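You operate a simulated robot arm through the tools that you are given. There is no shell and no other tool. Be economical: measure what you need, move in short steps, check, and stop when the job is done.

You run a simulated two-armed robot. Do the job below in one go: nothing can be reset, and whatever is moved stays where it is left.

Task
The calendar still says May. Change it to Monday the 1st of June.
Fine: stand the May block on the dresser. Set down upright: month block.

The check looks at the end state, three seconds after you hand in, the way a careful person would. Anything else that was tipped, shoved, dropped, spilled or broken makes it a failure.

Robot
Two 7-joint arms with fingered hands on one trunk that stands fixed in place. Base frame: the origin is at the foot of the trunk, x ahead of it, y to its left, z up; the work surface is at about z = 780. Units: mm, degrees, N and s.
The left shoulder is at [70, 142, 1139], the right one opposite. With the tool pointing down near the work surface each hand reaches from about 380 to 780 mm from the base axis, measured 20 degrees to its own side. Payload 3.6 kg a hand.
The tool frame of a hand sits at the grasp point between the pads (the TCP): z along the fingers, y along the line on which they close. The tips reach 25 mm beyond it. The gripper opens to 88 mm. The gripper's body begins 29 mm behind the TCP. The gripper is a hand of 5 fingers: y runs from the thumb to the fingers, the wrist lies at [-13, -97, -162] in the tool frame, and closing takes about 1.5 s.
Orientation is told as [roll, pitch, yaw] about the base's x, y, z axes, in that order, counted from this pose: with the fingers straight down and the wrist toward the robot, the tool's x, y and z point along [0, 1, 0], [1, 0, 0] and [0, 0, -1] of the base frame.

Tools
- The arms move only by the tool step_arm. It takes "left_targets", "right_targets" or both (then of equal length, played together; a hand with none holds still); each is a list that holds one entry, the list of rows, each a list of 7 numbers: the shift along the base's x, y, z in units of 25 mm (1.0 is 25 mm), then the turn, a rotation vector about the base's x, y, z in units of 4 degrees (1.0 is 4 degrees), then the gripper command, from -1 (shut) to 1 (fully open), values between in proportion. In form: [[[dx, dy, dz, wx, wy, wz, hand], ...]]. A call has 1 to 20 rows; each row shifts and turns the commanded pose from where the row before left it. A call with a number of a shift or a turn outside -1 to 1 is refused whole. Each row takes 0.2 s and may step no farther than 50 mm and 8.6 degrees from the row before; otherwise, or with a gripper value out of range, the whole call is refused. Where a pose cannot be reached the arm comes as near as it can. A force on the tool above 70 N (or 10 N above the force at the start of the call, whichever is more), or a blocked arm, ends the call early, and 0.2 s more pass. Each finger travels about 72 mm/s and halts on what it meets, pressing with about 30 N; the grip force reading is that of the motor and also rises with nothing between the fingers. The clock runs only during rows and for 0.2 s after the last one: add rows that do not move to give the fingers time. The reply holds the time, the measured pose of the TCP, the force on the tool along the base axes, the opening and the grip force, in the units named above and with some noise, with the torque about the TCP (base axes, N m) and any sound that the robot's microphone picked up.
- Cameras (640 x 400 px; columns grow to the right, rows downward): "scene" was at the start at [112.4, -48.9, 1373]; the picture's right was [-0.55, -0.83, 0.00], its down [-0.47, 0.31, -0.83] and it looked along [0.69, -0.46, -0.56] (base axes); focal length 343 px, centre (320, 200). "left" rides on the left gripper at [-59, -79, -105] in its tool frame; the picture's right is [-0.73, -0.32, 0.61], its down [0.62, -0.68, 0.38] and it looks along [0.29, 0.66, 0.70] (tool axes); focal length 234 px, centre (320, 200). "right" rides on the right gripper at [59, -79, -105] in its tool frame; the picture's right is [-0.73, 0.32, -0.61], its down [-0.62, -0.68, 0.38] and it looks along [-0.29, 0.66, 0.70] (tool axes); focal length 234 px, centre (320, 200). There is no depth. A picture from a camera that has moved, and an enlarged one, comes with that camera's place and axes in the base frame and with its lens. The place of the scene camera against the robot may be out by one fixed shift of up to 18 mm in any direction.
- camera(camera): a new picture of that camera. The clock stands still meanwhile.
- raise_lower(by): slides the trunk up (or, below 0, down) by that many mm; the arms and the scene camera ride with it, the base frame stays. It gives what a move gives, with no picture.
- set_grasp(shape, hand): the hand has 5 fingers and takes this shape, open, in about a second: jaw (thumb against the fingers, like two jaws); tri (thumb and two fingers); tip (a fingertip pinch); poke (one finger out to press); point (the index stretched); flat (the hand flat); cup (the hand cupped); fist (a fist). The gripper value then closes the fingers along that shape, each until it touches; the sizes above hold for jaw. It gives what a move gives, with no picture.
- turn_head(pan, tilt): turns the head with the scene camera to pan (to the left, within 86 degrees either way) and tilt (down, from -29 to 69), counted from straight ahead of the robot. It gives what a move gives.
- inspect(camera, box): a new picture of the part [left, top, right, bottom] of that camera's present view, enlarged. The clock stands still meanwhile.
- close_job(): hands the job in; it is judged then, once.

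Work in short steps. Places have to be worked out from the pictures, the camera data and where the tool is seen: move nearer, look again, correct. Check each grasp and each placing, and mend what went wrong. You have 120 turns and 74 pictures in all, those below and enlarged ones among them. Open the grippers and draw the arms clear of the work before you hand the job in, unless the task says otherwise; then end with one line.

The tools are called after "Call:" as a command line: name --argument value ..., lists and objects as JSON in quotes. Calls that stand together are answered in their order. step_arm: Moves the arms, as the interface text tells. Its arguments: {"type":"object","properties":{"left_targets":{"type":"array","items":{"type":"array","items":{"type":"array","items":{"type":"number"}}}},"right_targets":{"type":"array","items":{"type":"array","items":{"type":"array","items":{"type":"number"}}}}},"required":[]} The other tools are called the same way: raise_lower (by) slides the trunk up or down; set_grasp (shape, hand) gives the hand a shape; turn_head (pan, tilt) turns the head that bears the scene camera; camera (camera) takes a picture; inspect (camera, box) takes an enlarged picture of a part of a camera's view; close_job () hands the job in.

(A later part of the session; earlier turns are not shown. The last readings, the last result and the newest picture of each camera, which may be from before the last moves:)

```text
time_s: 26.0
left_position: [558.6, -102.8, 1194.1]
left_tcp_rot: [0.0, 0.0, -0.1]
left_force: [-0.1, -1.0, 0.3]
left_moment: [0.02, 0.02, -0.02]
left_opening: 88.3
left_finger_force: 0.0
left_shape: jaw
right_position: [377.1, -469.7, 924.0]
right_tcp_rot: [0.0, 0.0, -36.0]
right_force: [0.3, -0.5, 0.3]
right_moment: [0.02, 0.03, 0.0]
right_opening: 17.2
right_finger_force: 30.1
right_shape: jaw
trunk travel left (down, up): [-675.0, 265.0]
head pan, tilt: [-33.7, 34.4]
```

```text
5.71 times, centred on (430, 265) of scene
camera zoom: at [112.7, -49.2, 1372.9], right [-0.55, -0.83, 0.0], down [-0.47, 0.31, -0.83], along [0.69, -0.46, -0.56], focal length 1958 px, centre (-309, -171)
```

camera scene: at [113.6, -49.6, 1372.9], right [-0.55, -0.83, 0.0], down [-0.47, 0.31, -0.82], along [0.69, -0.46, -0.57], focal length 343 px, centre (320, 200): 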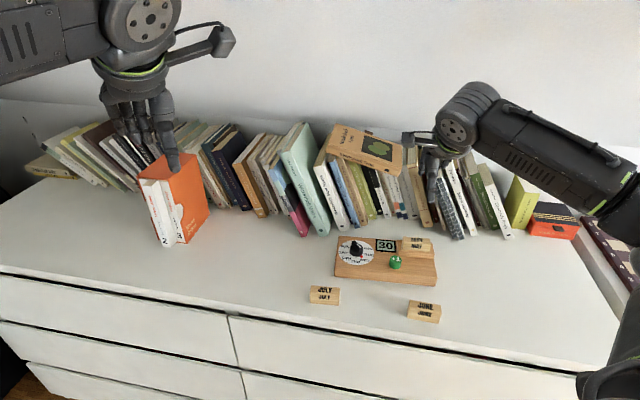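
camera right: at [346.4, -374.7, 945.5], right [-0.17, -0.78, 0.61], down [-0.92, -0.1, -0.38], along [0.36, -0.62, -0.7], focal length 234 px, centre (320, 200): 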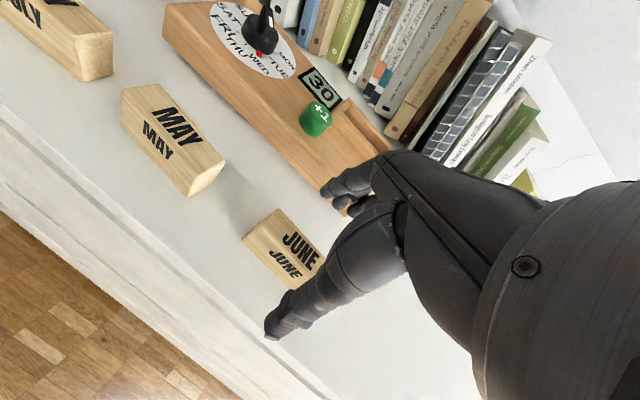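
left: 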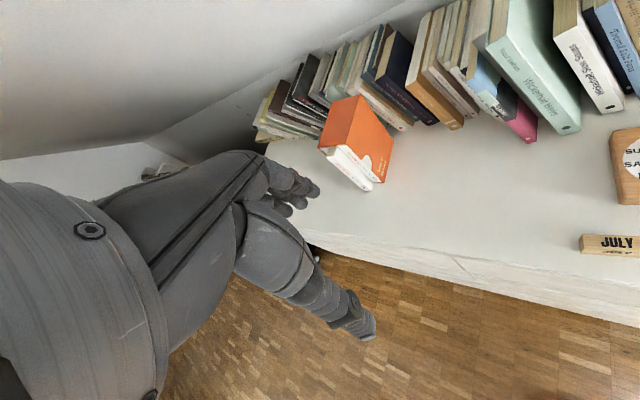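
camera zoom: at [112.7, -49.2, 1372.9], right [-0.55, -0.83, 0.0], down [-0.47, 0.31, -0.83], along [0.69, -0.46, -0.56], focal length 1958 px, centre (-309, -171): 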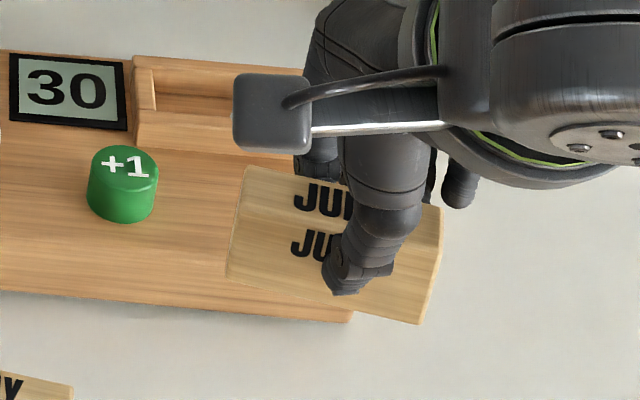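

I want to know whether the block is pitched or yawed in the hand, so I zoom further.

Call:
inspect --camera "scene" --box '[414, 254, 454, 279]'

Call:
inspect --camera "right" --box '[262, 185, 318, 245]'

```text
16.00 times, centred on (434, 266) of scene
camera zoom: at [112.7, -49.2, 1372.9], right [-0.55, -0.83, 0.0], down [-0.47, 0.31, -0.83], along [0.69, -0.46, -0.56], focal length 5484 px, centre (-1504, -864)
```

zoom: 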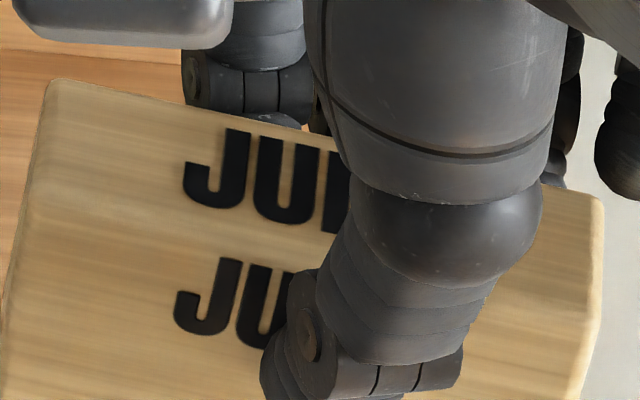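

```text
6.67 times, centred on (290, 215) of right
camera zoom: at [348.5, -376.6, 1028.5], right [-0.17, -0.78, 0.61], down [-0.92, -0.1, -0.38], along [0.36, -0.62, -0.7], focal length 1561 px, centre (520, 100)
```

zoom: 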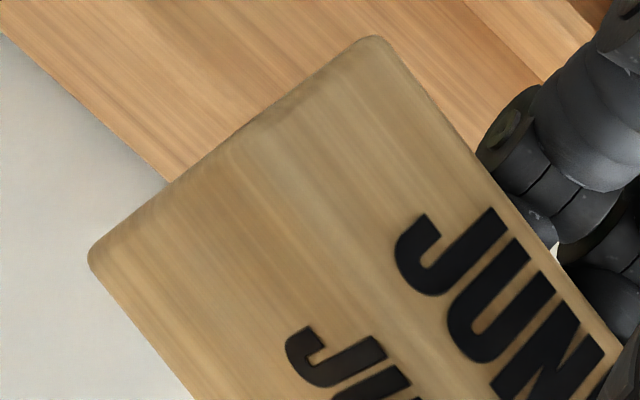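

I can't tell the pitch in the grip from here, so I turn the hand about z by +56° to show the block's end face to the scene camera.

Call:
step_arm --right_targets '[[[0, 0, 0, 0, 0, 1, -1], [0, 0, 0, 0, 0, 1, -1], [0, 0, 0, 0, 0, 1, -1], [0, 0, 0, 0, 0, 1, -1], [0, 0, 0, 0, 0, 1, -1], [0, 0, 0, 0, 0, 1, -1], [0, 0, 0, 0, 0, 1, -1], [0, 0, 0, 0, 0, 1, -1], [0, 0, 0, 0, 0, 1, -1], [0, 0, 0, 0, 0, 1, -1], [0, 0, 0, 0, 0, 1, -1], [0, 0, 0, 0, 0, 1, -1], [0, 0, 0, 0, 0, 1, -1], [0, 0, 0, 0, 0, 1, -1]]]'

Call:
inspect --camera "scene" --box '[390, 230, 470, 300]'

```text
time_s: 29.0
left_position: [556.4, -104.1, 1193.0]
left_tcp_rot: [0.0, 0.0, 0.0]
left_force: [-0.2, -0.7, 0.3]
left_moment: [0.0, -0.03, -0.02]
left_opening: 87.6
left_finger_force: 0.1
left_shape: jaw
right_position: [377.3, -471.2, 923.8]
right_tcp_rot: [0.1, -0.1, 20.1]
right_force: [-0.1, 0.6, 0.5]
right_moment: [0.0, -0.02, 0.0]
right_opening: 17.2
right_finger_force: 30.2
right_shape: jaw
trunk travel left (down, up): [-675.0, 265.0]
head pan, tilt: [-33.7, 34.4]
```

```text
5.71 times, centred on (430, 265) of scene
camera zoom: at [112.4, -49.3, 1373.0], right [-0.55, -0.83, 0.0], down [-0.47, 0.31, -0.83], along [0.69, -0.46, -0.56], focal length 1958 px, centre (-309, -171)
```

zoom: 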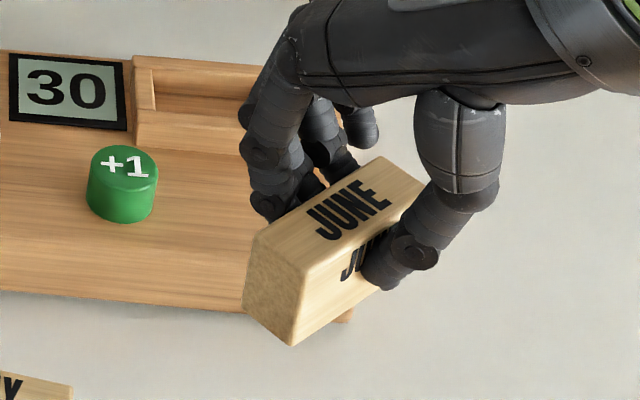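

The end-on view shows only about 3° of tilt, but the block is yawed about -17° relative to the tool, with its centre about 3 mm along tool x. For the slot (centre ≈(499,-566), yaw ≈-40.5) I go to TCP (497.5,-569) at tool yaw -23.

Call:
step_arm --right_targets '[[[0.438, -0.356, 0, 0, 0, -0.984, -1], [0.438, -0.356, 0, 0, 0, -0.984, -1], [0.438, -0.356, 0, 0, 0, -0.984, -1], [0.438, -0.356, 0, 0, 0, -0.984, -1], [0.438, -0.356, 0, 0, 0, -0.984, -1], [0.438, -0.356, 0, 0, 0, -0.984, -1], [0.438, -0.356, 0, 0, 0, -0.984, -1], [0.438, -0.356, 0, 0, 0, -0.984, -1], [0.438, -0.356, 0, 0, 0, -0.984, -1], [0.438, -0.356, 0, 0, 0, -0.984, -1], [0.438, -0.356, 0, 0, 0, -0.984, -1], [0, 0, -0.6, 0, 0, 0, -1], [0, 0, 0, 0, 0, 0, -1]]]'

Call:
inspect --camera "scene" --box '[380, 205, 460, 270]'

Call:
inspect --camera "right" --box '[200, 170, 360, 310]'

```text
time_s: 31.8
left_position: [558.7, -103.5, 1192.1]
left_tcp_rot: [-0.1, 0.0, 0.0]
left_force: [-0.4, 0.1, -0.1]
left_moment: [0.01, 0.03, -0.01]
left_opening: 87.6
left_finger_force: 0.0
left_shape: jaw
right_position: [496.8, -567.9, 908.0]
right_tcp_rot: [0.0, 0.0, -23.4]
right_force: [-0.2, -0.2, -1.0]
right_moment: [-0.03, -0.01, 0.0]
right_opening: 16.9
right_finger_force: 29.6
right_shape: jaw
trunk travel left (down, up): [-675.0, 265.0]
head pan, tilt: [-33.7, 34.4]
```

```text
6.15 times, centred on (420, 238) of scene
camera zoom: at [112.5, -48.8, 1373.0], right [-0.55, -0.83, 0.0], down [-0.47, 0.31, -0.83], along [0.69, -0.46, -0.56], focal length 2109 px, centre (-295, -31)
```

zoom: 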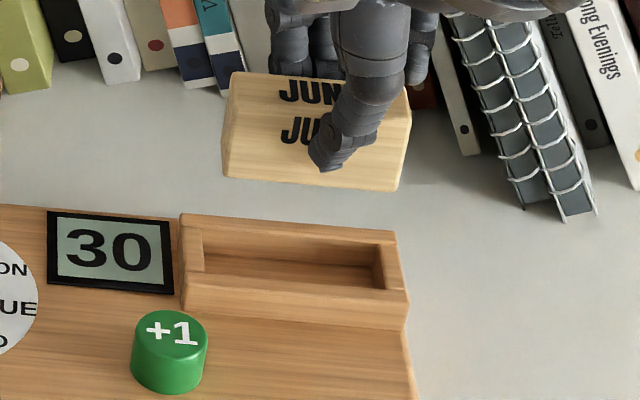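

```text
2.86 times, centred on (280, 240) of right
camera zoom: at [448.5, -483.6, 1014.2], right [0.01, -0.79, 0.61], down [-0.87, -0.3, -0.38], along [0.49, -0.53, -0.7], focal length 669 px, centre (434, 86)
```

zoom: 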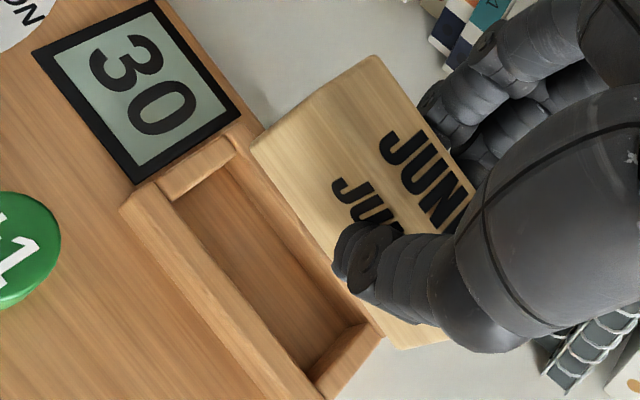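

Alignment looks good. Measuring both in the same views, June needs about (+1.2,-2) mm and -1.4° yaw. I apply that and lower so the bottom is just above the rails.

Call:
step_arm --right_targets '[[[0.05, -0.08, -0.5, 0, 0, -0.35, -1], [0, 0, -0.5, 0, 0, 0, -1], [0, 0, -0.5, 0, 0, 0, -1], [0, 0, 0, 0, 0, 0, -1]]]'

Call:
inspect --camera "scene" --box '[390, 220, 446, 265]'

Call:
inspect --camera "right" --box '[210, 180, 340, 300]'

```text
time_s: 32.8
left_position: [558.4, -102.8, 1192.2]
left_tcp_rot: [0.0, 0.0, 0.0]
left_force: [0.6, -0.2, 0.2]
left_moment: [0.03, -0.01, -0.03]
left_opening: 87.5
left_finger_force: 0.1
left_shape: jaw
right_position: [498.1, -570.8, 871.0]
right_tcp_rot: [0.1, 0.0, -24.7]
right_force: [-0.1, 0.2, 0.0]
right_moment: [0.03, 0.0, 0.02]
right_opening: 16.8
right_finger_force: 29.9
right_shape: jaw
trunk travel left (down, up): [-675.0, 265.0]
head pan, tilt: [-33.7, 34.4]
```

```text
8.89 times, centred on (418, 242) of scene
camera zoom: at [112.5, -48.9, 1373.0], right [-0.55, -0.83, 0.0], down [-0.47, 0.31, -0.83], along [0.69, -0.46, -0.56], focal length 3046 px, centre (-551, -178)
```

zoom: 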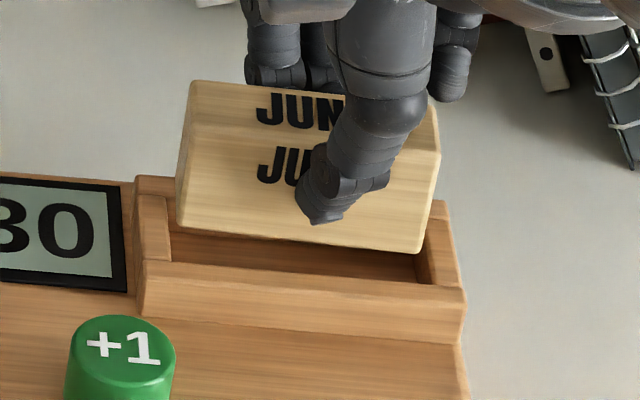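

```text
3.33 times, centred on (275, 240) of right
camera zoom: at [451.8, -484.0, 976.5], right [-0.01, -0.79, 0.61], down [-0.88, -0.28, -0.38], along [0.48, -0.54, -0.7], focal length 781 px, centre (470, 67)
```

zoom: 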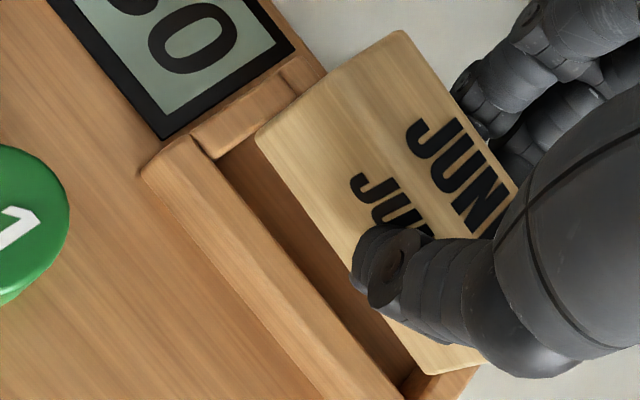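

The block is centred lengthwise but sits about 4 mm too far back. I shift it 3.8 mm toward the front and lower 5 mm to remove parallax, then look again.

Call:
step_arm --right_targets '[[[-0.1, 0.12, 0, 0, 0, 0, -1], [0, 0, -0.2, 0, 0, 0, -1], [0, 0, 0, 0, 0, 0, -1]]]'

Call:
inspect --camera "scene" --box '[390, 225, 446, 260]'

Call:
inspect --camera "right" --box '[210, 180, 340, 300]'

```text
time_s: 33.6
left_position: [558.3, -103.1, 1192.4]
left_tcp_rot: [0.0, 0.0, -0.1]
left_force: [1.0, -0.5, 0.7]
left_moment: [-0.01, 0.01, -0.04]
left_opening: 87.6
left_finger_force: 0.0
left_shape: jaw
right_position: [496.0, -566.8, 867.3]
right_tcp_rot: [0.0, 0.0, -24.7]
right_force: [0.4, -0.3, -0.8]
right_moment: [-0.01, 0.0, -0.01]
right_opening: 17.1
right_finger_force: 29.7
right_shape: jaw
trunk travel left (down, up): [-675.0, 265.0]
head pan, tilt: [-33.7, 34.4]
```

```text
11.43 times, centred on (418, 242) of scene
camera zoom: at [112.5, -48.9, 1373.0], right [-0.55, -0.83, 0.0], down [-0.47, 0.31, -0.83], along [0.69, -0.46, -0.56], focal length 3917 px, centre (-800, -286)
```

zoom: 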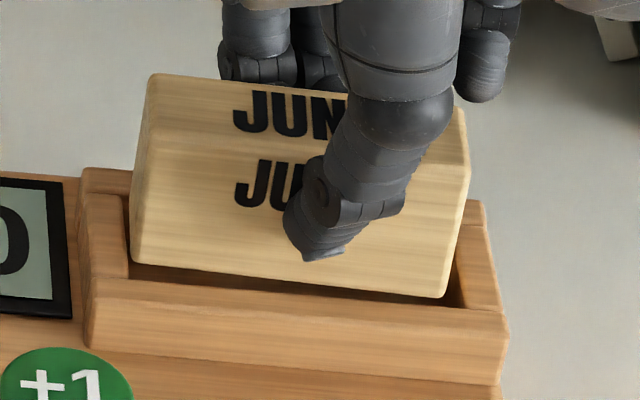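

```text
3.33 times, centred on (275, 240) of right
camera zoom: at [449.5, -481.2, 971.9], right [-0.01, -0.79, 0.61], down [-0.88, -0.28, -0.38], along [0.48, -0.54, -0.7], focal length 781 px, centre (470, 67)
```

zoom: 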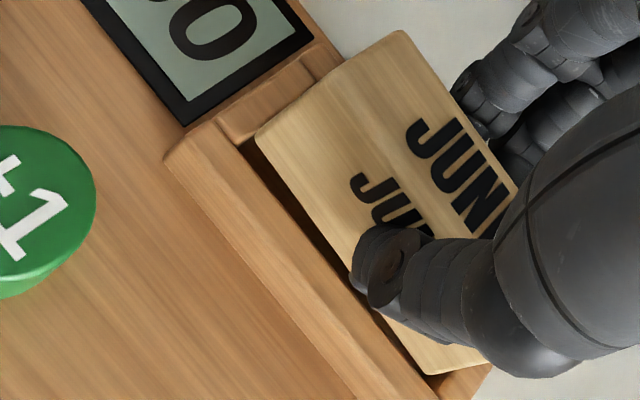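

Front gap is now near 0–1.5 mm and yaw is slightly over. I turn +0.8°, shift 0.7 mm back, and lower in 1 mm steps, watching force.

Call:
step_arm --right_targets '[[[0.02, -0.02, 0, 0, 0, 0.2, -1], [0, 0, -0.04, 0, 0, 0, -1], [0, 0, -0.04, 0, 0, 0, -1], [0, 0, -0.04, 0, 0, 0, -1], [0, 0, -0.04, 0, 0, 0, -1]]]'

Call:
inspect --camera "scene" --box '[390, 225, 446, 260]'

```text
time_s: 34.8
left_position: [557.6, -102.3, 1193.2]
left_tcp_rot: [-0.1, -0.2, 0.1]
left_force: [0.1, 1.3, -0.2]
left_moment: [0.02, 0.03, 0.01]
left_opening: 87.6
left_finger_force: 0.1
left_shape: jaw
right_position: [495.9, -568.0, 864.8]
right_tcp_rot: [0.0, -0.2, -23.9]
right_force: [1.2, -2.0, 9.7]
right_moment: [0.1, 0.07, 0.01]
right_opening: 17.7
right_finger_force: 29.6
right_shape: jaw
trunk travel left (down, up): [-675.0, 265.0]
head pan, tilt: [-33.7, 34.4]
```

```text
11.43 times, centred on (418, 242) of scene
camera zoom: at [111.3, -47.6, 1373.3], right [-0.55, -0.83, 0.0], down [-0.47, 0.31, -0.83], along [0.69, -0.46, -0.56], focal length 3917 px, centre (-800, -286)
```

zoom: 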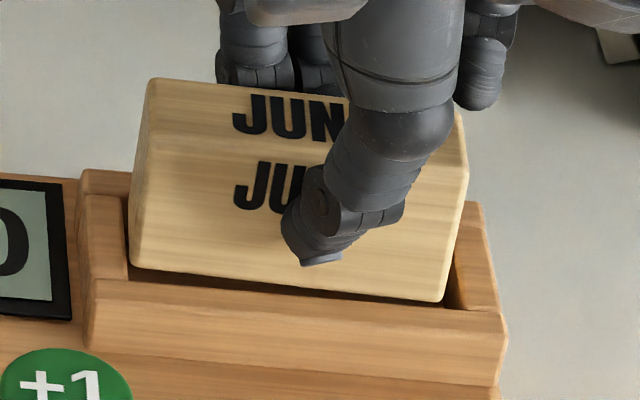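

Contact at TCP z≈865 with the moment pointing to the front rail, so the block is slightly too far forward. I raise 2 mm, shift 1.6 mm back with +1° yaw, and lower again.

Call:
step_arm --right_targets '[[[0, 0, 0.12, 0, 0, 0, -1], [0.05, -0.04, 0, 0, 0, 0.25, -1], [0, 0, -0.06, 0, 0, 0, -1], [0, 0, -0.06, 0, 0, 0, -1], [0, 0, -0.04, 0, 0, 0, -1], [0, 0, 0, 0, 0, 0, -1]]]'

Call:
inspect --camera "scene" --box '[390, 225, 446, 260]'

```text
time_s: 36.2
left_position: [557.4, -103.4, 1193.5]
left_tcp_rot: [0.0, 0.0, 0.0]
left_force: [0.2, -0.9, -0.4]
left_moment: [0.0, 0.01, 0.01]
left_opening: 87.7
left_finger_force: 0.0
left_shape: jaw
right_position: [498.0, -567.4, 861.4]
right_tcp_rot: [0.0, 0.0, -22.9]
right_force: [-2.0, -0.5, 1.4]
right_moment: [0.04, 0.01, 0.02]
right_opening: 17.9
right_finger_force: 30.0
right_shape: jaw
trunk travel left (down, up): [-675.0, 265.0]
head pan, tilt: [-33.7, 34.4]
```

```text
11.43 times, centred on (418, 242) of scene
camera zoom: at [111.9, -48.9, 1373.0], right [-0.55, -0.83, 0.0], down [-0.47, 0.31, -0.83], along [0.69, -0.46, -0.56], focal length 3917 px, centre (-800, -286)
```

zoom: 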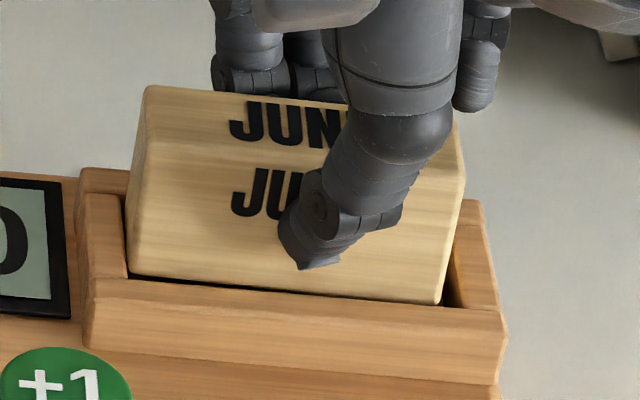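

It's entering the slot, close to the left end wall. I nudge 1.4 mm to the right along the slot and keep lowering.

Call:
step_arm --right_targets '[[[-0.04, -0.045, 0, 0, 0, 0, -1], [0, 0, -0.05, 0, 0, 0, -1], [0, 0, -0.05, 0, 0, 0, -1], [0, 0, -0.04, 0, 0, 0, -1], [0, 0, 0, 0, 0, 0, -1]]]'

Call:
inspect --camera "scene" --box '[390, 225, 446, 260]'

```text
time_s: 37.4
left_position: [557.9, -103.3, 1192.4]
left_tcp_rot: [0.0, 0.0, 0.0]
left_force: [0.3, 0.5, -1.2]
left_moment: [0.0, 0.01, -0.01]
left_opening: 87.7
left_finger_force: 0.1
left_shape: jaw
right_position: [495.9, -569.2, 858.0]
right_tcp_rot: [-0.1, -0.1, -23.0]
right_force: [-0.8, 0.3, -0.3]
right_moment: [0.03, 0.02, 0.02]
right_opening: 17.8
right_finger_force: 30.2
right_shape: jaw
trunk travel left (down, up): [-675.0, 265.0]
head pan, tilt: [-33.7, 34.4]
```

```text
11.43 times, centred on (418, 242) of scene
camera zoom: at [112.2, -48.6, 1373.0], right [-0.55, -0.83, 0.0], down [-0.47, 0.31, -0.83], along [0.69, -0.46, -0.56], focal length 3917 px, centre (-800, -286)
```

zoom: 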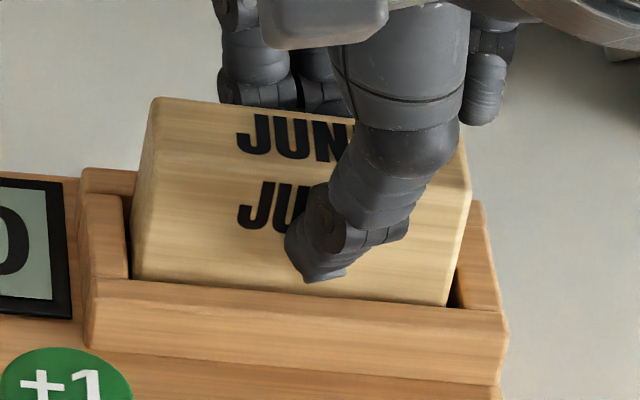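

June is in the slot but still about 9 mm higher than May sat. I keep lowering, watching for thumb contact with the rail.

Call:
step_arm --right_targets '[[[0, 0, -0.05, 0, 0, 0, -1], [0, 0, -0.05, 0, 0, 0, -1], [0, 0, -0.04, 0, 0, 0, -1], [0, 0, 0, 0, 0, 0, -1]]]'

Call:
inspect --camera "scene" --box '[390, 225, 446, 260]'

```text
time_s: 38.4
left_position: [558.3, -102.1, 1192.7]
left_tcp_rot: [0.0, -0.1, 0.0]
left_force: [0.1, -0.1, 0.3]
left_moment: [-0.01, 0.0, -0.04]
left_opening: 87.7
left_finger_force: 0.0
left_shape: jaw
right_position: [494.6, -570.5, 854.7]
right_tcp_rot: [0.0, 0.0, -22.9]
right_force: [-0.7, 0.2, 0.6]
right_moment: [0.05, 0.02, 0.07]
right_opening: 17.9
right_finger_force: 30.0
right_shape: jaw
trunk travel left (down, up): [-675.0, 265.0]
head pan, tilt: [-33.7, 34.4]
```

```text
11.43 times, centred on (418, 242) of scene
camera zoom: at [112.2, -48.6, 1373.0], right [-0.55, -0.83, 0.0], down [-0.47, 0.31, -0.83], along [0.69, -0.46, -0.56], focal length 3917 px, centre (-800, -286)
```

zoom: 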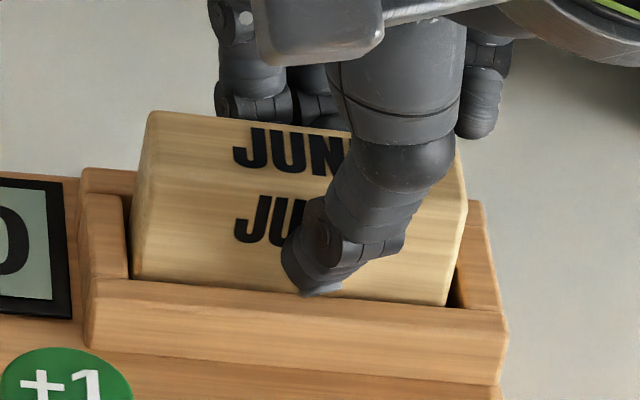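

Still free; top about 5 mm above May's seated level. I continue gently.

Call:
step_arm --right_targets '[[[0, 0, -0.04, 0, 0, 0, -1], [0, 0, -0.04, 0, 0, 0, -1], [0, 0, 0, 0, 0, 0, -1]]]'

Call:
step_arm --right_targets '[[[0, 0, -0.04, 0, 0, 0, -1], [0, 0, -0.04, 0, 0, 0, -1], [0, 0, 0, 0, 0, 0, -1]]]'

Call:
inspect --camera "scene" --box '[390, 225, 446, 260]'

```text
time_s: 39.2
left_position: [557.7, -103.0, 1193.7]
left_tcp_rot: [0.1, -0.1, -0.1]
left_force: [0.7, -0.1, 0.7]
left_moment: [0.0, -0.01, 0.02]
left_opening: 87.9
left_finger_force: 0.0
left_shape: jaw
right_position: [495.0, -567.9, 854.4]
right_tcp_rot: [0.1, -0.2, -22.9]
right_force: [0.2, -0.8, 5.7]
right_moment: [0.01, -0.1, 0.02]
right_opening: 17.9
right_finger_force: 30.1
right_shape: jaw
trunk travel left (down, up): [-675.0, 265.0]
head pan, tilt: [-33.7, 34.4]
```

```text
time_s: 40.0
left_position: [556.3, -102.3, 1194.7]
left_tcp_rot: [-0.1, -0.1, 0.0]
left_force: [0.6, 0.2, -0.6]
left_moment: [-0.01, 0.02, 0.01]
left_opening: 87.7
left_finger_force: 0.1
left_shape: jaw
right_position: [495.2, -568.0, 853.3]
right_tcp_rot: [0.0, -0.3, -22.9]
right_force: [2.1, -3.4, 15.8]
right_moment: [-0.05, -0.37, -0.01]
right_opening: 18.1
right_finger_force: 29.7
right_shape: jaw
trunk travel left (down, up): [-675.0, 265.0]
head pan, tilt: [-33.7, 34.4]
```

```text
11.43 times, centred on (418, 242) of scene
camera zoom: at [110.4, -46.8, 1373.4], right [-0.55, -0.83, 0.0], down [-0.47, 0.31, -0.83], along [0.69, -0.46, -0.56], focal length 3917 px, centre (-800, -286)
```

zoom: 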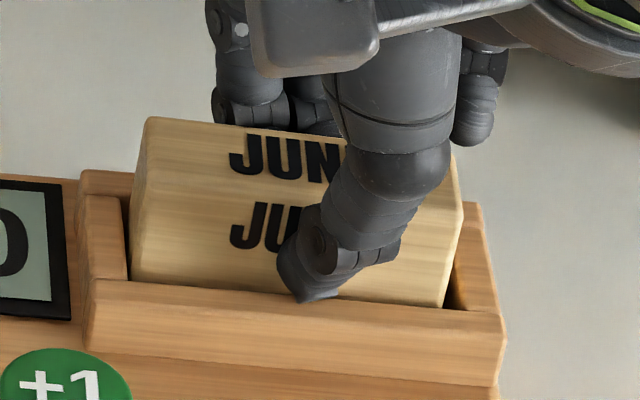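

The 16 N contact is at the back, which points to the fingertips resting on the back rail, not the block. I back up 2.5 mm so the fingers clear the rails, and release; the block should drop the last few mm, guided by the slot.

Call:
step_arm --right_targets '[[[0, 0, 0.16, 0, 0, 0, -1], [0, 0, 0, 0, 0, 0, -1], [0, 0, 0, 0, 0, 0, -0.6], [0, 0, 0, 0, 0, 0, -0.5], [0, 0, 0, 0, 0, 0, -0.4], [0, 0, 0, 0, 0, 0, -0.2], [0, 0, 0, 0, 0, 0, 0], [0, 0, 0, 0, 0, 0, 0.1]]]'

Call:
inspect --camera "scene" --box '[390, 225, 446, 260]'

```text
time_s: 41.8
left_position: [557.9, -103.4, 1192.6]
left_tcp_rot: [0.0, 0.0, 0.0]
left_force: [-0.1, 0.1, 0.3]
left_moment: [-0.02, -0.02, 0.01]
left_opening: 87.6
left_finger_force: 0.0
left_shape: jaw
right_position: [495.9, -569.9, 854.4]
right_tcp_rot: [0.1, 0.1, -22.8]
right_force: [0.1, 0.4, -0.2]
right_moment: [0.02, -0.02, 0.01]
right_opening: 47.9
right_finger_force: 0.0
right_shape: jaw
trunk travel left (down, up): [-675.0, 265.0]
head pan, tilt: [-33.7, 34.4]
```

```text
11.43 times, centred on (418, 242) of scene
camera zoom: at [112.5, -48.9, 1373.0], right [-0.55, -0.83, 0.0], down [-0.47, 0.31, -0.83], along [0.69, -0.46, -0.56], focal length 3917 px, centre (-800, -286)
```

zoom: 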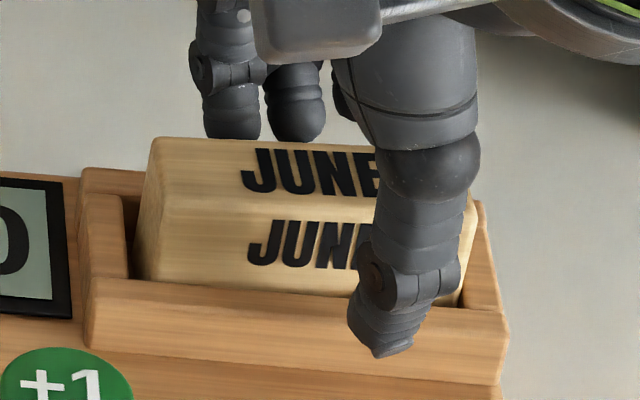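

June dropped into the slot at May's old level. I open fully and raise the hand straight up.

Call:
step_arm --right_targets '[[[0, 0, 0.3, 0, 0, 0, 0.3], [0, 0, 1, 0, 0, 0, 0.6], [0, 0, 1, 0, 0, 0, 1], [0, 0, 1, 0, 0, 0, 1], [0, 0, 1, 0, 0, 0, 1], [-0.8, 0.4, 0.8, 0, 0, 0, 1], [-0.8, 0.4, 0, 0, 0, 0, 1], [-0.8, 0.4, 0, 0, 0, 0, 1]]]'

Call:
inspect --camera "scene" --box '[300, 220, 460, 330]'

Call:
inspect --camera "scene" --box '[330, 230, 380, 270]'

```text
time_s: 43.6
left_position: [557.8, -103.0, 1193.2]
left_tcp_rot: [0.0, 0.0, 0.1]
left_force: [-0.5, 0.3, -0.1]
left_moment: [0.01, 0.0, 0.05]
left_opening: 87.8
left_finger_force: 0.0
left_shape: jaw
right_position: [435.9, -539.0, 982.0]
right_tcp_rot: [0.1, -0.1, -23.0]
right_force: [0.0, -0.4, -0.5]
right_moment: [0.04, 0.02, -0.03]
right_opening: 87.6
right_finger_force: 0.1
right_shape: jaw
trunk travel left (down, up): [-675.0, 265.0]
head pan, tilt: [-33.7, 34.4]
```

```text
3.64 times, centred on (380, 275) of scene
camera zoom: at [111.7, -48.9, 1373.0], right [-0.55, -0.83, 0.0], down [-0.47, 0.31, -0.83], along [0.69, -0.46, -0.56], focal length 1246 px, centre (102, -73)
```

zoom: 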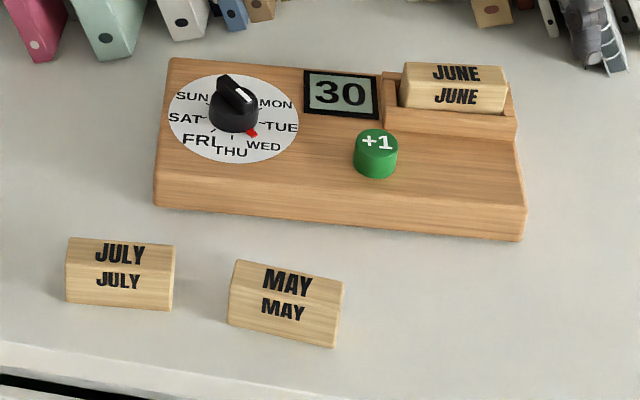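

```text
10.00 times, centred on (355, 250) of scene
camera zoom: at [111.7, -48.9, 1373.0], right [-0.55, -0.83, 0.0], down [-0.47, 0.31, -0.83], along [0.69, -0.46, -0.56], focal length 3427 px, centre (-30, -300)
```

zoom: 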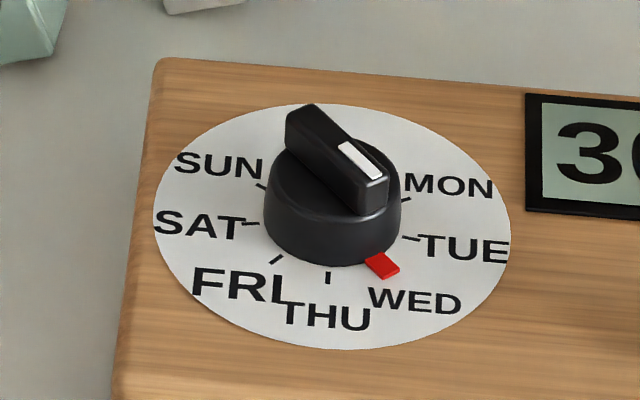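

All blocks are good: June is in the slot, May upright. Next is the button: I take the poke shape and look at where the finger is.

Call:
set_grasp --hand "right" --shape "poke"

Call:
camera --camera "right"

```text
time_s: 44.5
left_position: [557.6, -103.5, 1192.7]
left_tcp_rot: [0.0, 0.0, 0.0]
left_force: [-0.3, 0.2, -0.2]
left_moment: [0.0, 0.0, 0.01]
left_opening: 87.5
left_finger_force: 0.1
left_shape: jaw
right_position: [436.9, -539.7, 982.0]
right_tcp_rot: [0.0, 0.0, -23.0]
right_force: [1.0, 0.6, 0.3]
right_moment: [-0.01, -0.02, 0.01]
right_opening: 0.0
right_finger_force: 0.1
right_shape: poke
trunk travel left (down, up): [-675.0, 265.0]
head pan, tilt: [-33.7, 34.4]
```

```text
19 pictures are left
camera right: at [387.8, -455.0, 1086.9], right [0.01, -0.79, 0.61], down [-0.87, -0.31, -0.38], along [0.49, -0.52, -0.7], focal length 234 px, centre (320, 200)
```

right: 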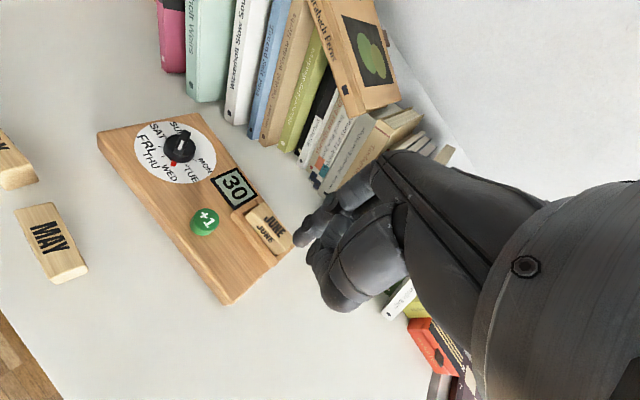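

The poke fingertip is near the tool axis, about 25 mm beyond the TCP. I turn to yaw -90 so the curled fingers stay away from June (also testing the yaw needed for the knob), and move above the button at about (492,-496).

Call:
step_arm --right_targets '[[[0.1225, 0.1075, 0, 0, 0, -0.985, -1], [0.1225, 0.1075, 0, 0, 0, -0.985, -1], [0.1225, 0.1075, 0, 0, 0, -0.985, -1], [0.1225, 0.1075, 0, 0, 0, -0.985, -1], [0.1225, 0.1075, 0, 0, 0, -0.985, -1], [0.1225, 0.1075, 0, 0, 0, -0.985, -1], [0.1225, 0.1075, 0, 0, 0, -0.985, -1], [0.1225, 0.1075, 0, 0, 0, -0.985, -1], [0.1225, 0.1075, 0, 0, 0, -0.985, -1], [0.1225, 0.1075, 0, 0, 0, -0.985, -1], [0.1225, 0.1075, 0, 0, 0, -0.985, -1], [0.1225, 0.1075, 0, 0, 0, -0.985, -1], [0.1225, 0.1075, 0, 0, 0, -0.985, -1], [0.1225, 0.1075, 0, 0, 0, -0.985, -1], [0.1225, 0.1075, 0, 0, 0, -0.985, -1], [0.1225, 0.1075, 0, 0, 0, -0.985, -1], [0.1225, 0.1075, 0, 0, 0, -0.985, -1]]]'

```text
time_s: 48.1
left_position: [559.5, -104.0, 1193.0]
left_tcp_rot: [0.0, -0.1, 0.0]
left_force: [-0.4, -0.1, 0.0]
left_moment: [0.02, -0.01, 0.0]
left_opening: 87.4
left_finger_force: 0.1
left_shape: jaw
right_position: [482.6, -487.9, 967.4]
right_tcp_rot: [1.5, 2.4, -68.7]
right_force: [0.2, 0.6, -0.3]
right_moment: [0.03, -0.02, 0.04]
right_opening: 0.0
right_finger_force: 0.0
right_shape: poke
right hand out of reach, approached as far as the arm can: row 8, 9, 10, 11, 12, 13, 14
trunk travel left (down, up): [-675.0, 265.0]
head pan, tilt: [-33.7, 34.4]
```

Yaw stops at about -69 here, so I command back to -62, lower to about 20 mm above the button, and check with one picture.

Call:
step_arm --right_targets '[[[0, 0, 0, 0, 0, 1, -1], [0, 0, 0, 0, 0, 1, -1], [0, 0, 0, 0, 0, 1, -1], [0, 0, 0, 0, 0, 1, -1], [0, 0, 0, 0, 0, 1, -1], [0, 0, 0, 0, 0, 1, -1], [0, 0, 0, 0, 0, 1, -1], [0, -0.06, -0.8, 0, 0, 0, -1], [0, 0, -0.9, 0, 0, 0, -1], [0, 0, -0.9, 0, 0, 0, -1], [0, 0, -0.9, 0, 0, 0, -1], [0, 0, -0.9, 0, 0, 0, -1], [0, 0, 0, 0, 0, 0, -1]]]'

Call:
inspect --camera "scene" --box '[350, 210, 450, 290]'

```text
time_s: 50.9
left_position: [557.4, -103.1, 1193.7]
left_tcp_rot: [0.0, 0.0, -0.1]
left_force: [-1.2, 0.3, 0.0]
left_moment: [0.0, -0.07, -0.03]
left_opening: 87.8
left_finger_force: 0.0
left_shape: jaw
right_position: [482.6, -489.1, 857.9]
right_tcp_rot: [1.5, 2.3, -40.6]
right_force: [0.4, -0.7, 0.6]
right_moment: [-0.01, 0.01, 0.01]
right_opening: 0.0
right_finger_force: 0.2
right_shape: poke
trunk travel left (down, up): [-675.0, 265.0]
head pan, tilt: [-33.7, 34.4]
```

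```text
5.00 times, centred on (400, 250) of scene
camera zoom: at [112.3, -48.8, 1373.0], right [-0.55, -0.83, 0.0], down [-0.47, 0.31, -0.83], along [0.69, -0.46, -0.56], focal length 1714 px, centre (-80, -50)
```

zoom: 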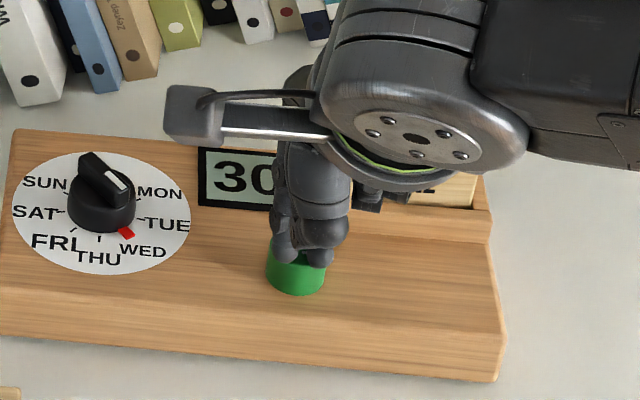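

The command re-based to the reached pose: z 858, yaw -41, slight tilt, fingertip over the button. I remove the tilt, turn to -57 to keep the curled fingers off June, and shift about 6 mm toward the button centre.

Call:
step_arm --right_targets '[[[0, 0, 0.2, -0.65, -0.2, 0, -1], [0.05, -0.06, 0, 0, 0, -1, -1], [0.05, -0.06, 0, 0, 0, -1, -1], [0.05, -0.06, 0, 0, 0, -1, -1], [0.05, -0.06, 0, 0, 0, -1, -1], [0, 0, 0, 0, 0, 0, -1]]]'

Call:
inspect --camera "right" --box '[180, 100, 420, 320]'

```text
time_s: 52.3
left_position: [557.0, -103.4, 1192.4]
left_tcp_rot: [0.0, 0.0, 0.0]
left_force: [0.2, -0.3, -0.2]
left_moment: [0.02, -0.01, -0.01]
left_opening: 87.4
left_finger_force: 0.1
left_shape: jaw
right_position: [487.1, -495.6, 862.9]
right_tcp_rot: [0.1, 0.2, -56.7]
right_force: [0.7, 0.0, -0.3]
right_moment: [0.03, -0.01, 0.0]
right_opening: 0.0
right_finger_force: 0.1
right_shape: poke
trunk travel left (down, up): [-675.0, 265.0]
head pan, tilt: [-33.7, 34.4]
```

```text
1.82 times, centred on (300, 210) of right
camera zoom: at [493.8, -398.2, 968.6], right [-0.43, -0.67, 0.61], down [-0.9, 0.23, -0.38], along [0.12, -0.71, -0.7], focal length 426 px, centre (356, 182)
```

zoom: 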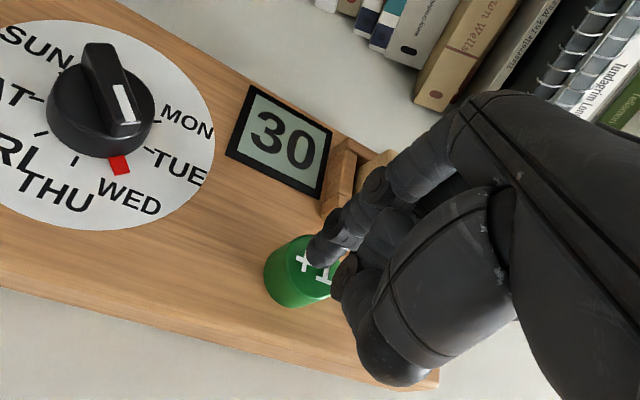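

The index tip is right over the button. I lower in 2 mm steps, expecting contact near z≈851, and listen for a click.

Call:
step_arm --right_targets '[[[0, 0, -0.2, 0, 0, 0, -1], [0, 0, -0.1, 0, 0, 0, -1], [0, 0, -0.08, 0, 0, 0, -1], [0, 0, -0.08, 0, 0, 0, -1], [0, 0, 0, 0, 0, 0, -1]]]'

```text
time_s: 53.5
left_position: [557.2, -103.2, 1193.8]
left_tcp_rot: [-0.1, 0.0, 0.0]
left_force: [0.4, 0.2, 0.5]
left_moment: [-0.03, -0.01, 0.0]
left_opening: 87.3
left_finger_force: 0.0
left_shape: jaw
right_position: [487.9, -495.9, 851.5]
right_tcp_rot: [0.0, 0.0, -56.6]
right_force: [0.1, 0.1, 1.2]
right_moment: [0.01, -0.01, 0.02]
right_opening: 0.0
right_finger_force: 0.1
right_shape: poke
trunk travel left (down, up): [-675.0, 265.0]
head pan, tilt: [-33.7, 34.4]
heard: click
```

A click was heard. I lift 8 mm and read the display.

Call:
step_arm --right_targets '[[[0, 0, 0.2, 0, 0, 0, -1], [0, 0, 0.15, 0, 0, 0, -1], [0, 0, 0, 0, 0, 0, -1]]]'

Call:
inspect --camera "right" --box '[180, 100, 420, 320]'

```text
time_s: 54.3
left_position: [557.3, -102.4, 1192.7]
left_tcp_rot: [0.0, 0.0, 0.1]
left_force: [0.1, 0.4, 0.3]
left_moment: [0.02, 0.02, 0.02]
left_opening: 87.7
left_finger_force: 0.1
left_shape: jaw
right_position: [487.7, -495.2, 859.8]
right_tcp_rot: [0.0, 0.1, -56.6]
right_force: [0.3, -0.4, -0.3]
right_moment: [-0.03, 0.0, -0.02]
right_opening: 0.0
right_finger_force: 0.0
right_shape: poke
trunk travel left (down, up): [-675.0, 265.0]
head pan, tilt: [-33.7, 34.4]
```

```text
1.82 times, centred on (300, 210) of right
camera zoom: at [493.9, -398.3, 965.7], right [-0.43, -0.67, 0.61], down [-0.9, 0.23, -0.38], along [0.12, -0.71, -0.7], focal length 426 px, centre (356, 182)
```

zoom: 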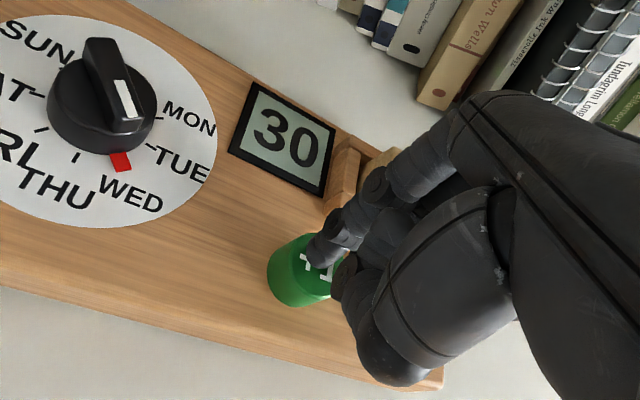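

Still 30; perhaps the press was not deep enough. I press about 4 mm deeper.

Call:
step_arm --right_targets '[[[0, 0, -0.2, 0, 0, 0, -1], [0, 0, -0.12, 0, 0, 0, -1], [0, 0, -0.08, 0, 0, 0, -1], [0, 0, -0.08, 0, 0, 0, -1], [0, 0, 0, 0, 0, 0, -1]]]'

```text
time_s: 55.5
left_position: [558.2, -103.0, 1193.6]
left_tcp_rot: [0.0, 0.0, 0.0]
left_force: [0.1, -0.4, 0.8]
left_moment: [0.03, 0.0, -0.02]
left_opening: 87.6
left_finger_force: 0.2
left_shape: jaw
right_position: [487.7, -495.2, 848.8]
right_tcp_rot: [0.0, 0.1, -56.6]
right_force: [0.8, -1.3, 1.8]
right_moment: [-0.01, 0.0, 0.0]
right_opening: 0.2
right_finger_force: 0.0
right_shape: poke
trunk travel left (down, up): [-675.0, 265.0]
head pan, tilt: [-33.7, 34.4]
heard: click
```

Another click. I look at the display now while pressed.

Call:
inspect --camera "right" --box '[240, 120, 340, 220]'

```text
4.00 times, centred on (290, 170) of right
camera zoom: at [493.6, -398.1, 953.9], right [-0.43, -0.67, 0.61], down [-0.9, 0.23, -0.38], along [0.12, -0.71, -0.7], focal length 937 px, centre (440, 320)
```

zoom: 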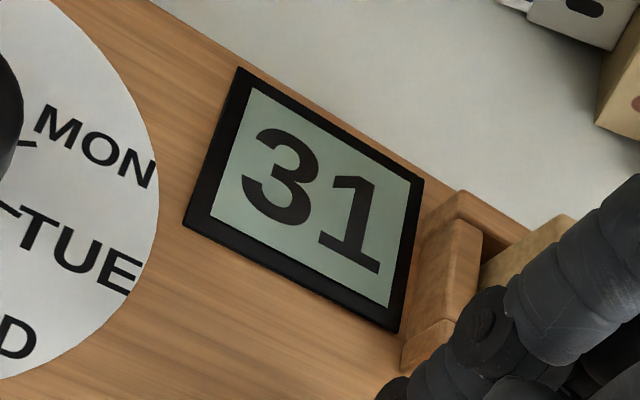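

It reads 31. I release fully, press once more to the same depth, and lift.

Call:
step_arm --right_targets '[[[0, 0, 0.2, 0, 0, 0, -1], [0, 0, 0.28, 0, 0, 0, -1], [0, 0, 0, 0, 0, 0, -1], [0, 0, 0, 0, 0, 0, -1]]]'

Call:
inspect --camera "right" --box '[240, 120, 340, 220]'

```text
time_s: 56.5
left_position: [558.6, -103.5, 1192.3]
left_tcp_rot: [0.0, -0.1, 0.0]
left_force: [-0.2, 0.4, 0.7]
left_moment: [-0.01, 0.01, -0.02]
left_opening: 87.7
left_finger_force: 0.0
left_shape: jaw
right_position: [487.5, -495.3, 859.5]
right_tcp_rot: [0.0, 0.2, -56.6]
right_force: [0.1, -0.5, 0.0]
right_moment: [0.0, 0.03, 0.01]
right_opening: 0.0
right_finger_force: 0.0
right_shape: poke
trunk travel left (down, up): [-675.0, 265.0]
head pan, tilt: [-33.7, 34.4]
```

```text
4.00 times, centred on (290, 170) of right
camera zoom: at [494.0, -398.0, 965.4], right [-0.43, -0.67, 0.61], down [-0.9, 0.23, -0.38], along [0.12, -0.71, -0.7], focal length 937 px, centre (440, 320)
```

zoom: 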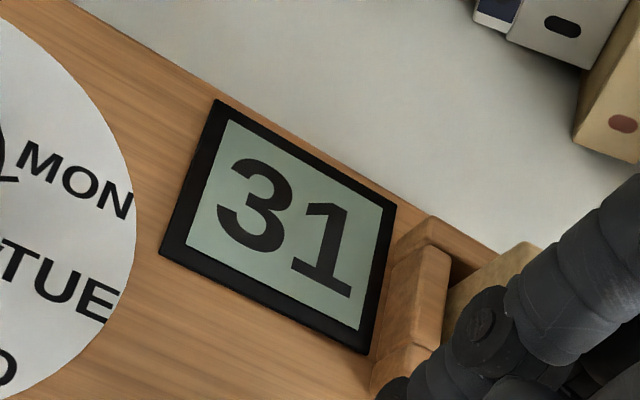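

It stays at 31 when released. I press again to the same depth and lift in one call.

Call:
step_arm --right_targets '[[[0, 0, -0.2, 0, 0, 0, -1], [0, 0, -0.12, 0, 0, 0, -1], [0, 0, -0.08, 0, 0, 0, -1], [0, 0, -0.08, 0, 0, 0, -1], [0, 0, 0, 0, 0, 0, -1]]]'

Call:
inspect --camera "right" --box '[240, 120, 340, 220]'

```text
time_s: 57.7
left_position: [557.6, -102.3, 1191.7]
left_tcp_rot: [0.0, 0.0, 0.0]
left_force: [-0.1, 0.5, 1.8]
left_moment: [-0.01, 0.0, -0.01]
left_opening: 87.6
left_finger_force: 0.1
left_shape: jaw
right_position: [488.2, -495.7, 847.7]
right_tcp_rot: [0.1, 0.0, -56.6]
right_force: [0.6, -0.3, 3.5]
right_moment: [-0.03, -0.02, 0.01]
right_opening: 0.0
right_finger_force: 0.1
right_shape: poke
trunk travel left (down, up): [-675.0, 265.0]
head pan, tilt: [-33.7, 34.4]
heard: click
```

```text
4.00 times, centred on (290, 170) of right
camera zoom: at [493.4, -398.0, 953.8], right [-0.43, -0.67, 0.61], down [-0.9, 0.23, -0.38], along [0.12, -0.71, -0.7], focal length 937 px, centre (440, 320)
```

zoom: 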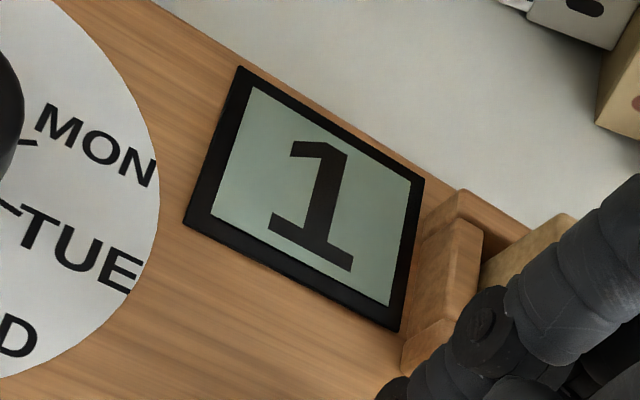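

The display shows 1. I raise clear and switch back to jaw.

Call:
step_arm --right_targets '[[[0, 0, 0.4, 0, 0, 0, -1], [0, 0, 0.9, 0, 0, 0, -1], [0, 0, 0.9, 0, 0, 0, -1], [0, 0, 0.9, 0, 0, 0, -1], [0, 0, 0.9, 0, 0, 0, -1], [0.8, 0.45, 0, 0, 0, 0, -1], [0.8, 0.45, 0, 0, 0, 0, -1], [0.8, 0.45, 0, 0, 0, 0, -1], [0.88, 0.48, 0, 0, 0, 0, -1]]]'

Call:
set_grasp --hand "right" --shape "jaw"

Call:
inspect --camera "right" --box '[180, 170, 380, 350]'

```text
time_s: 59.7
left_position: [559.5, -102.4, 1191.7]
left_tcp_rot: [0.1, 0.2, 0.0]
left_force: [-0.5, 0.8, 0.8]
left_moment: [-0.05, 0.02, -0.01]
left_opening: 87.9
left_finger_force: 0.0
left_shape: jaw
right_position: [571.7, -448.2, 948.1]
right_tcp_rot: [0.0, 0.2, -56.7]
right_force: [0.5, -0.8, 0.7]
right_moment: [0.01, 0.01, 0.0]
right_opening: 0.0
right_finger_force: 0.0
right_shape: poke
trunk travel left (down, up): [-675.0, 265.0]
head pan, tilt: [-33.7, 34.4]
```

```text
time_s: 60.6
left_position: [558.0, -103.3, 1192.8]
left_tcp_rot: [0.1, 0.0, 0.0]
left_force: [0.5, -0.5, 0.8]
left_moment: [-0.02, 0.0, -0.02]
left_opening: 87.7
left_finger_force: 0.0
left_shape: jaw
right_position: [568.6, -450.0, 949.2]
right_tcp_rot: [-0.1, 0.2, -56.7]
right_force: [0.1, 0.1, 0.4]
right_moment: [0.02, -0.01, 0.0]
right_opening: 88.0
right_finger_force: 0.1
right_shape: jaw
trunk travel left (down, up): [-675.0, 265.0]
head pan, tilt: [-33.7, 34.4]
```

```text
2.22 times, centred on (280, 260) of right
camera zoom: at [575.7, -352.3, 1054.3], right [-0.43, -0.67, 0.61], down [-0.9, 0.23, -0.38], along [0.12, -0.71, -0.7], focal length 520 px, centre (409, 67)
```

zoom: 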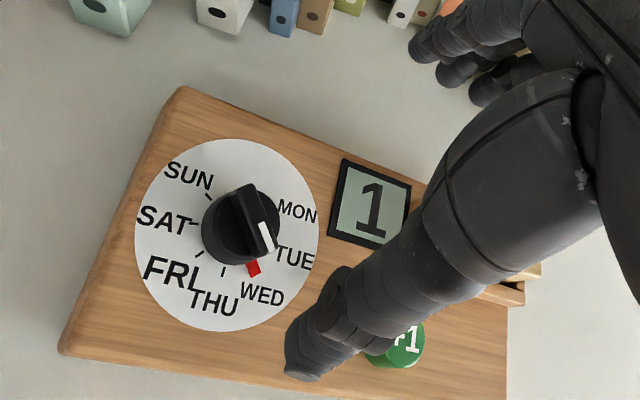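

I now have the knob centre at about (572,-449) and the dial at z≈806. The stations are 45° apart, symmetric about the board axis, so WED→MON is +90° (CCW). I descend with a 60 mm opening to grip the knob's skirt, tips just above the dial.

Call:
step_arm --right_targets '[[[0.06, 0.03, -0.8, 0, 0, 0, 0.4], [0, 0, -0.9, 0, 0, 0, 0.4], [0, 0, -0.9, 0, 0, 0, 0.4], [0, 0, -0.8, 0, 0, 0, 0.4], [0, 0, -0.6, 0, 0, 0, 0.4], [0, 0, -0.3, 0, 0, 0, 0.4], [0, 0, 0, 0, 0, 0, 0.4]]]'

Call:
inspect --camera "right" --box '[200, 150, 400, 330]'

```text
time_s: 62.2
left_position: [558.6, -102.8, 1193.3]
left_tcp_rot: [0.0, 0.0, 0.0]
left_force: [-0.3, 0.3, 0.6]
left_moment: [-0.04, -0.03, -0.02]
left_opening: 87.6
left_finger_force: 0.0
left_shape: jaw
right_position: [571.4, -449.3, 840.3]
right_tcp_rot: [0.0, 0.1, -56.6]
right_force: [0.6, 0.3, -0.7]
right_moment: [0.03, -0.03, 0.02]
right_opening: 61.6
right_finger_force: 0.0
right_shape: jaw
trunk travel left (down, up): [-675.0, 265.0]
head pan, tilt: [-33.7, 34.4]
```

```text
2.22 times, centred on (300, 240) of right
camera zoom: at [577.6, -351.7, 945.7], right [-0.43, -0.67, 0.61], down [-0.9, 0.23, -0.38], along [0.12, -0.71, -0.7], focal length 520 px, centre (364, 111)
```

zoom: 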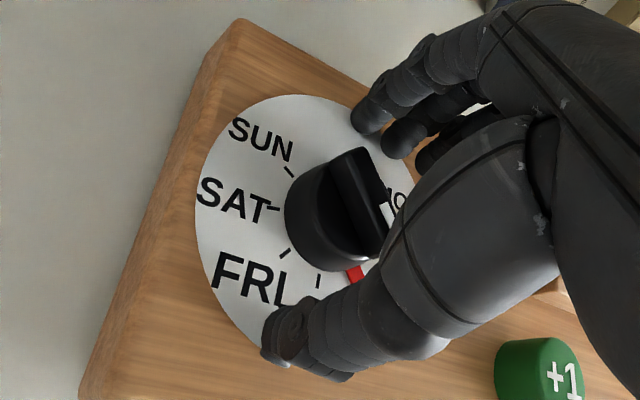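

Fingers straddle the knob nicely. I lower 4 mm and close.

Call:
step_arm --right_targets '[[[0, 0, -0.16, 0, 0, 0, 0.4], [0, 0, 0, 0, 0, 0, 0], [0, 0, 0, 0, 0, 0, -0.3], [0, 0, 0, 0, 0, 0, -0.6], [0, 0, 0, 0, 0, 0, -1], [0, 0, 0, 0, 0, 0, -1], [0, 0, 0, 0, 0, 0, -1], [0, 0, 0, 0, 0, 0, -1]]]'

Call:
inspect --camera "right" --box '[200, 150, 400, 330]'

```text
time_s: 64.0
left_position: [555.2, -99.1, 1194.9]
left_tcp_rot: [0.0, -0.1, 0.0]
left_force: [0.1, 0.3, -0.2]
left_moment: [-0.02, 0.01, 0.0]
left_opening: 87.9
left_finger_force: 0.1
left_shape: jaw
right_position: [570.3, -447.8, 839.3]
right_tcp_rot: [0.1, -0.1, -56.7]
right_force: [-0.4, 2.1, 17.5]
right_moment: [-0.07, -0.19, -0.04]
right_opening: 28.6
right_finger_force: 30.2
right_shape: jaw
trunk travel left (down, up): [-675.0, 265.0]
head pan, tilt: [-33.7, 34.4]
```

```text
2.22 times, centred on (300, 240) of right
camera zoom: at [575.5, -349.4, 944.5], right [-0.43, -0.67, 0.61], down [-0.89, 0.23, -0.39], along [0.12, -0.71, -0.7], focal length 520 px, centre (364, 111)
```

zoom: 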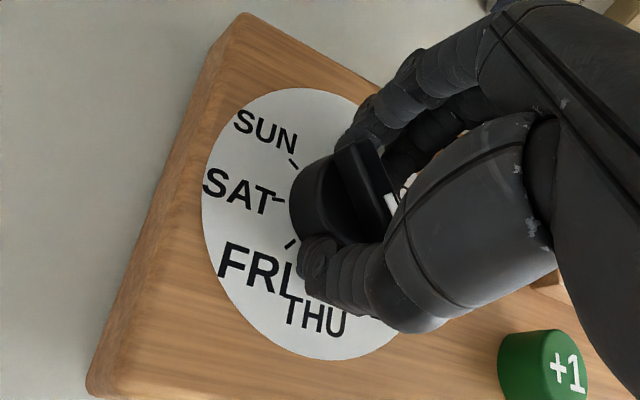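

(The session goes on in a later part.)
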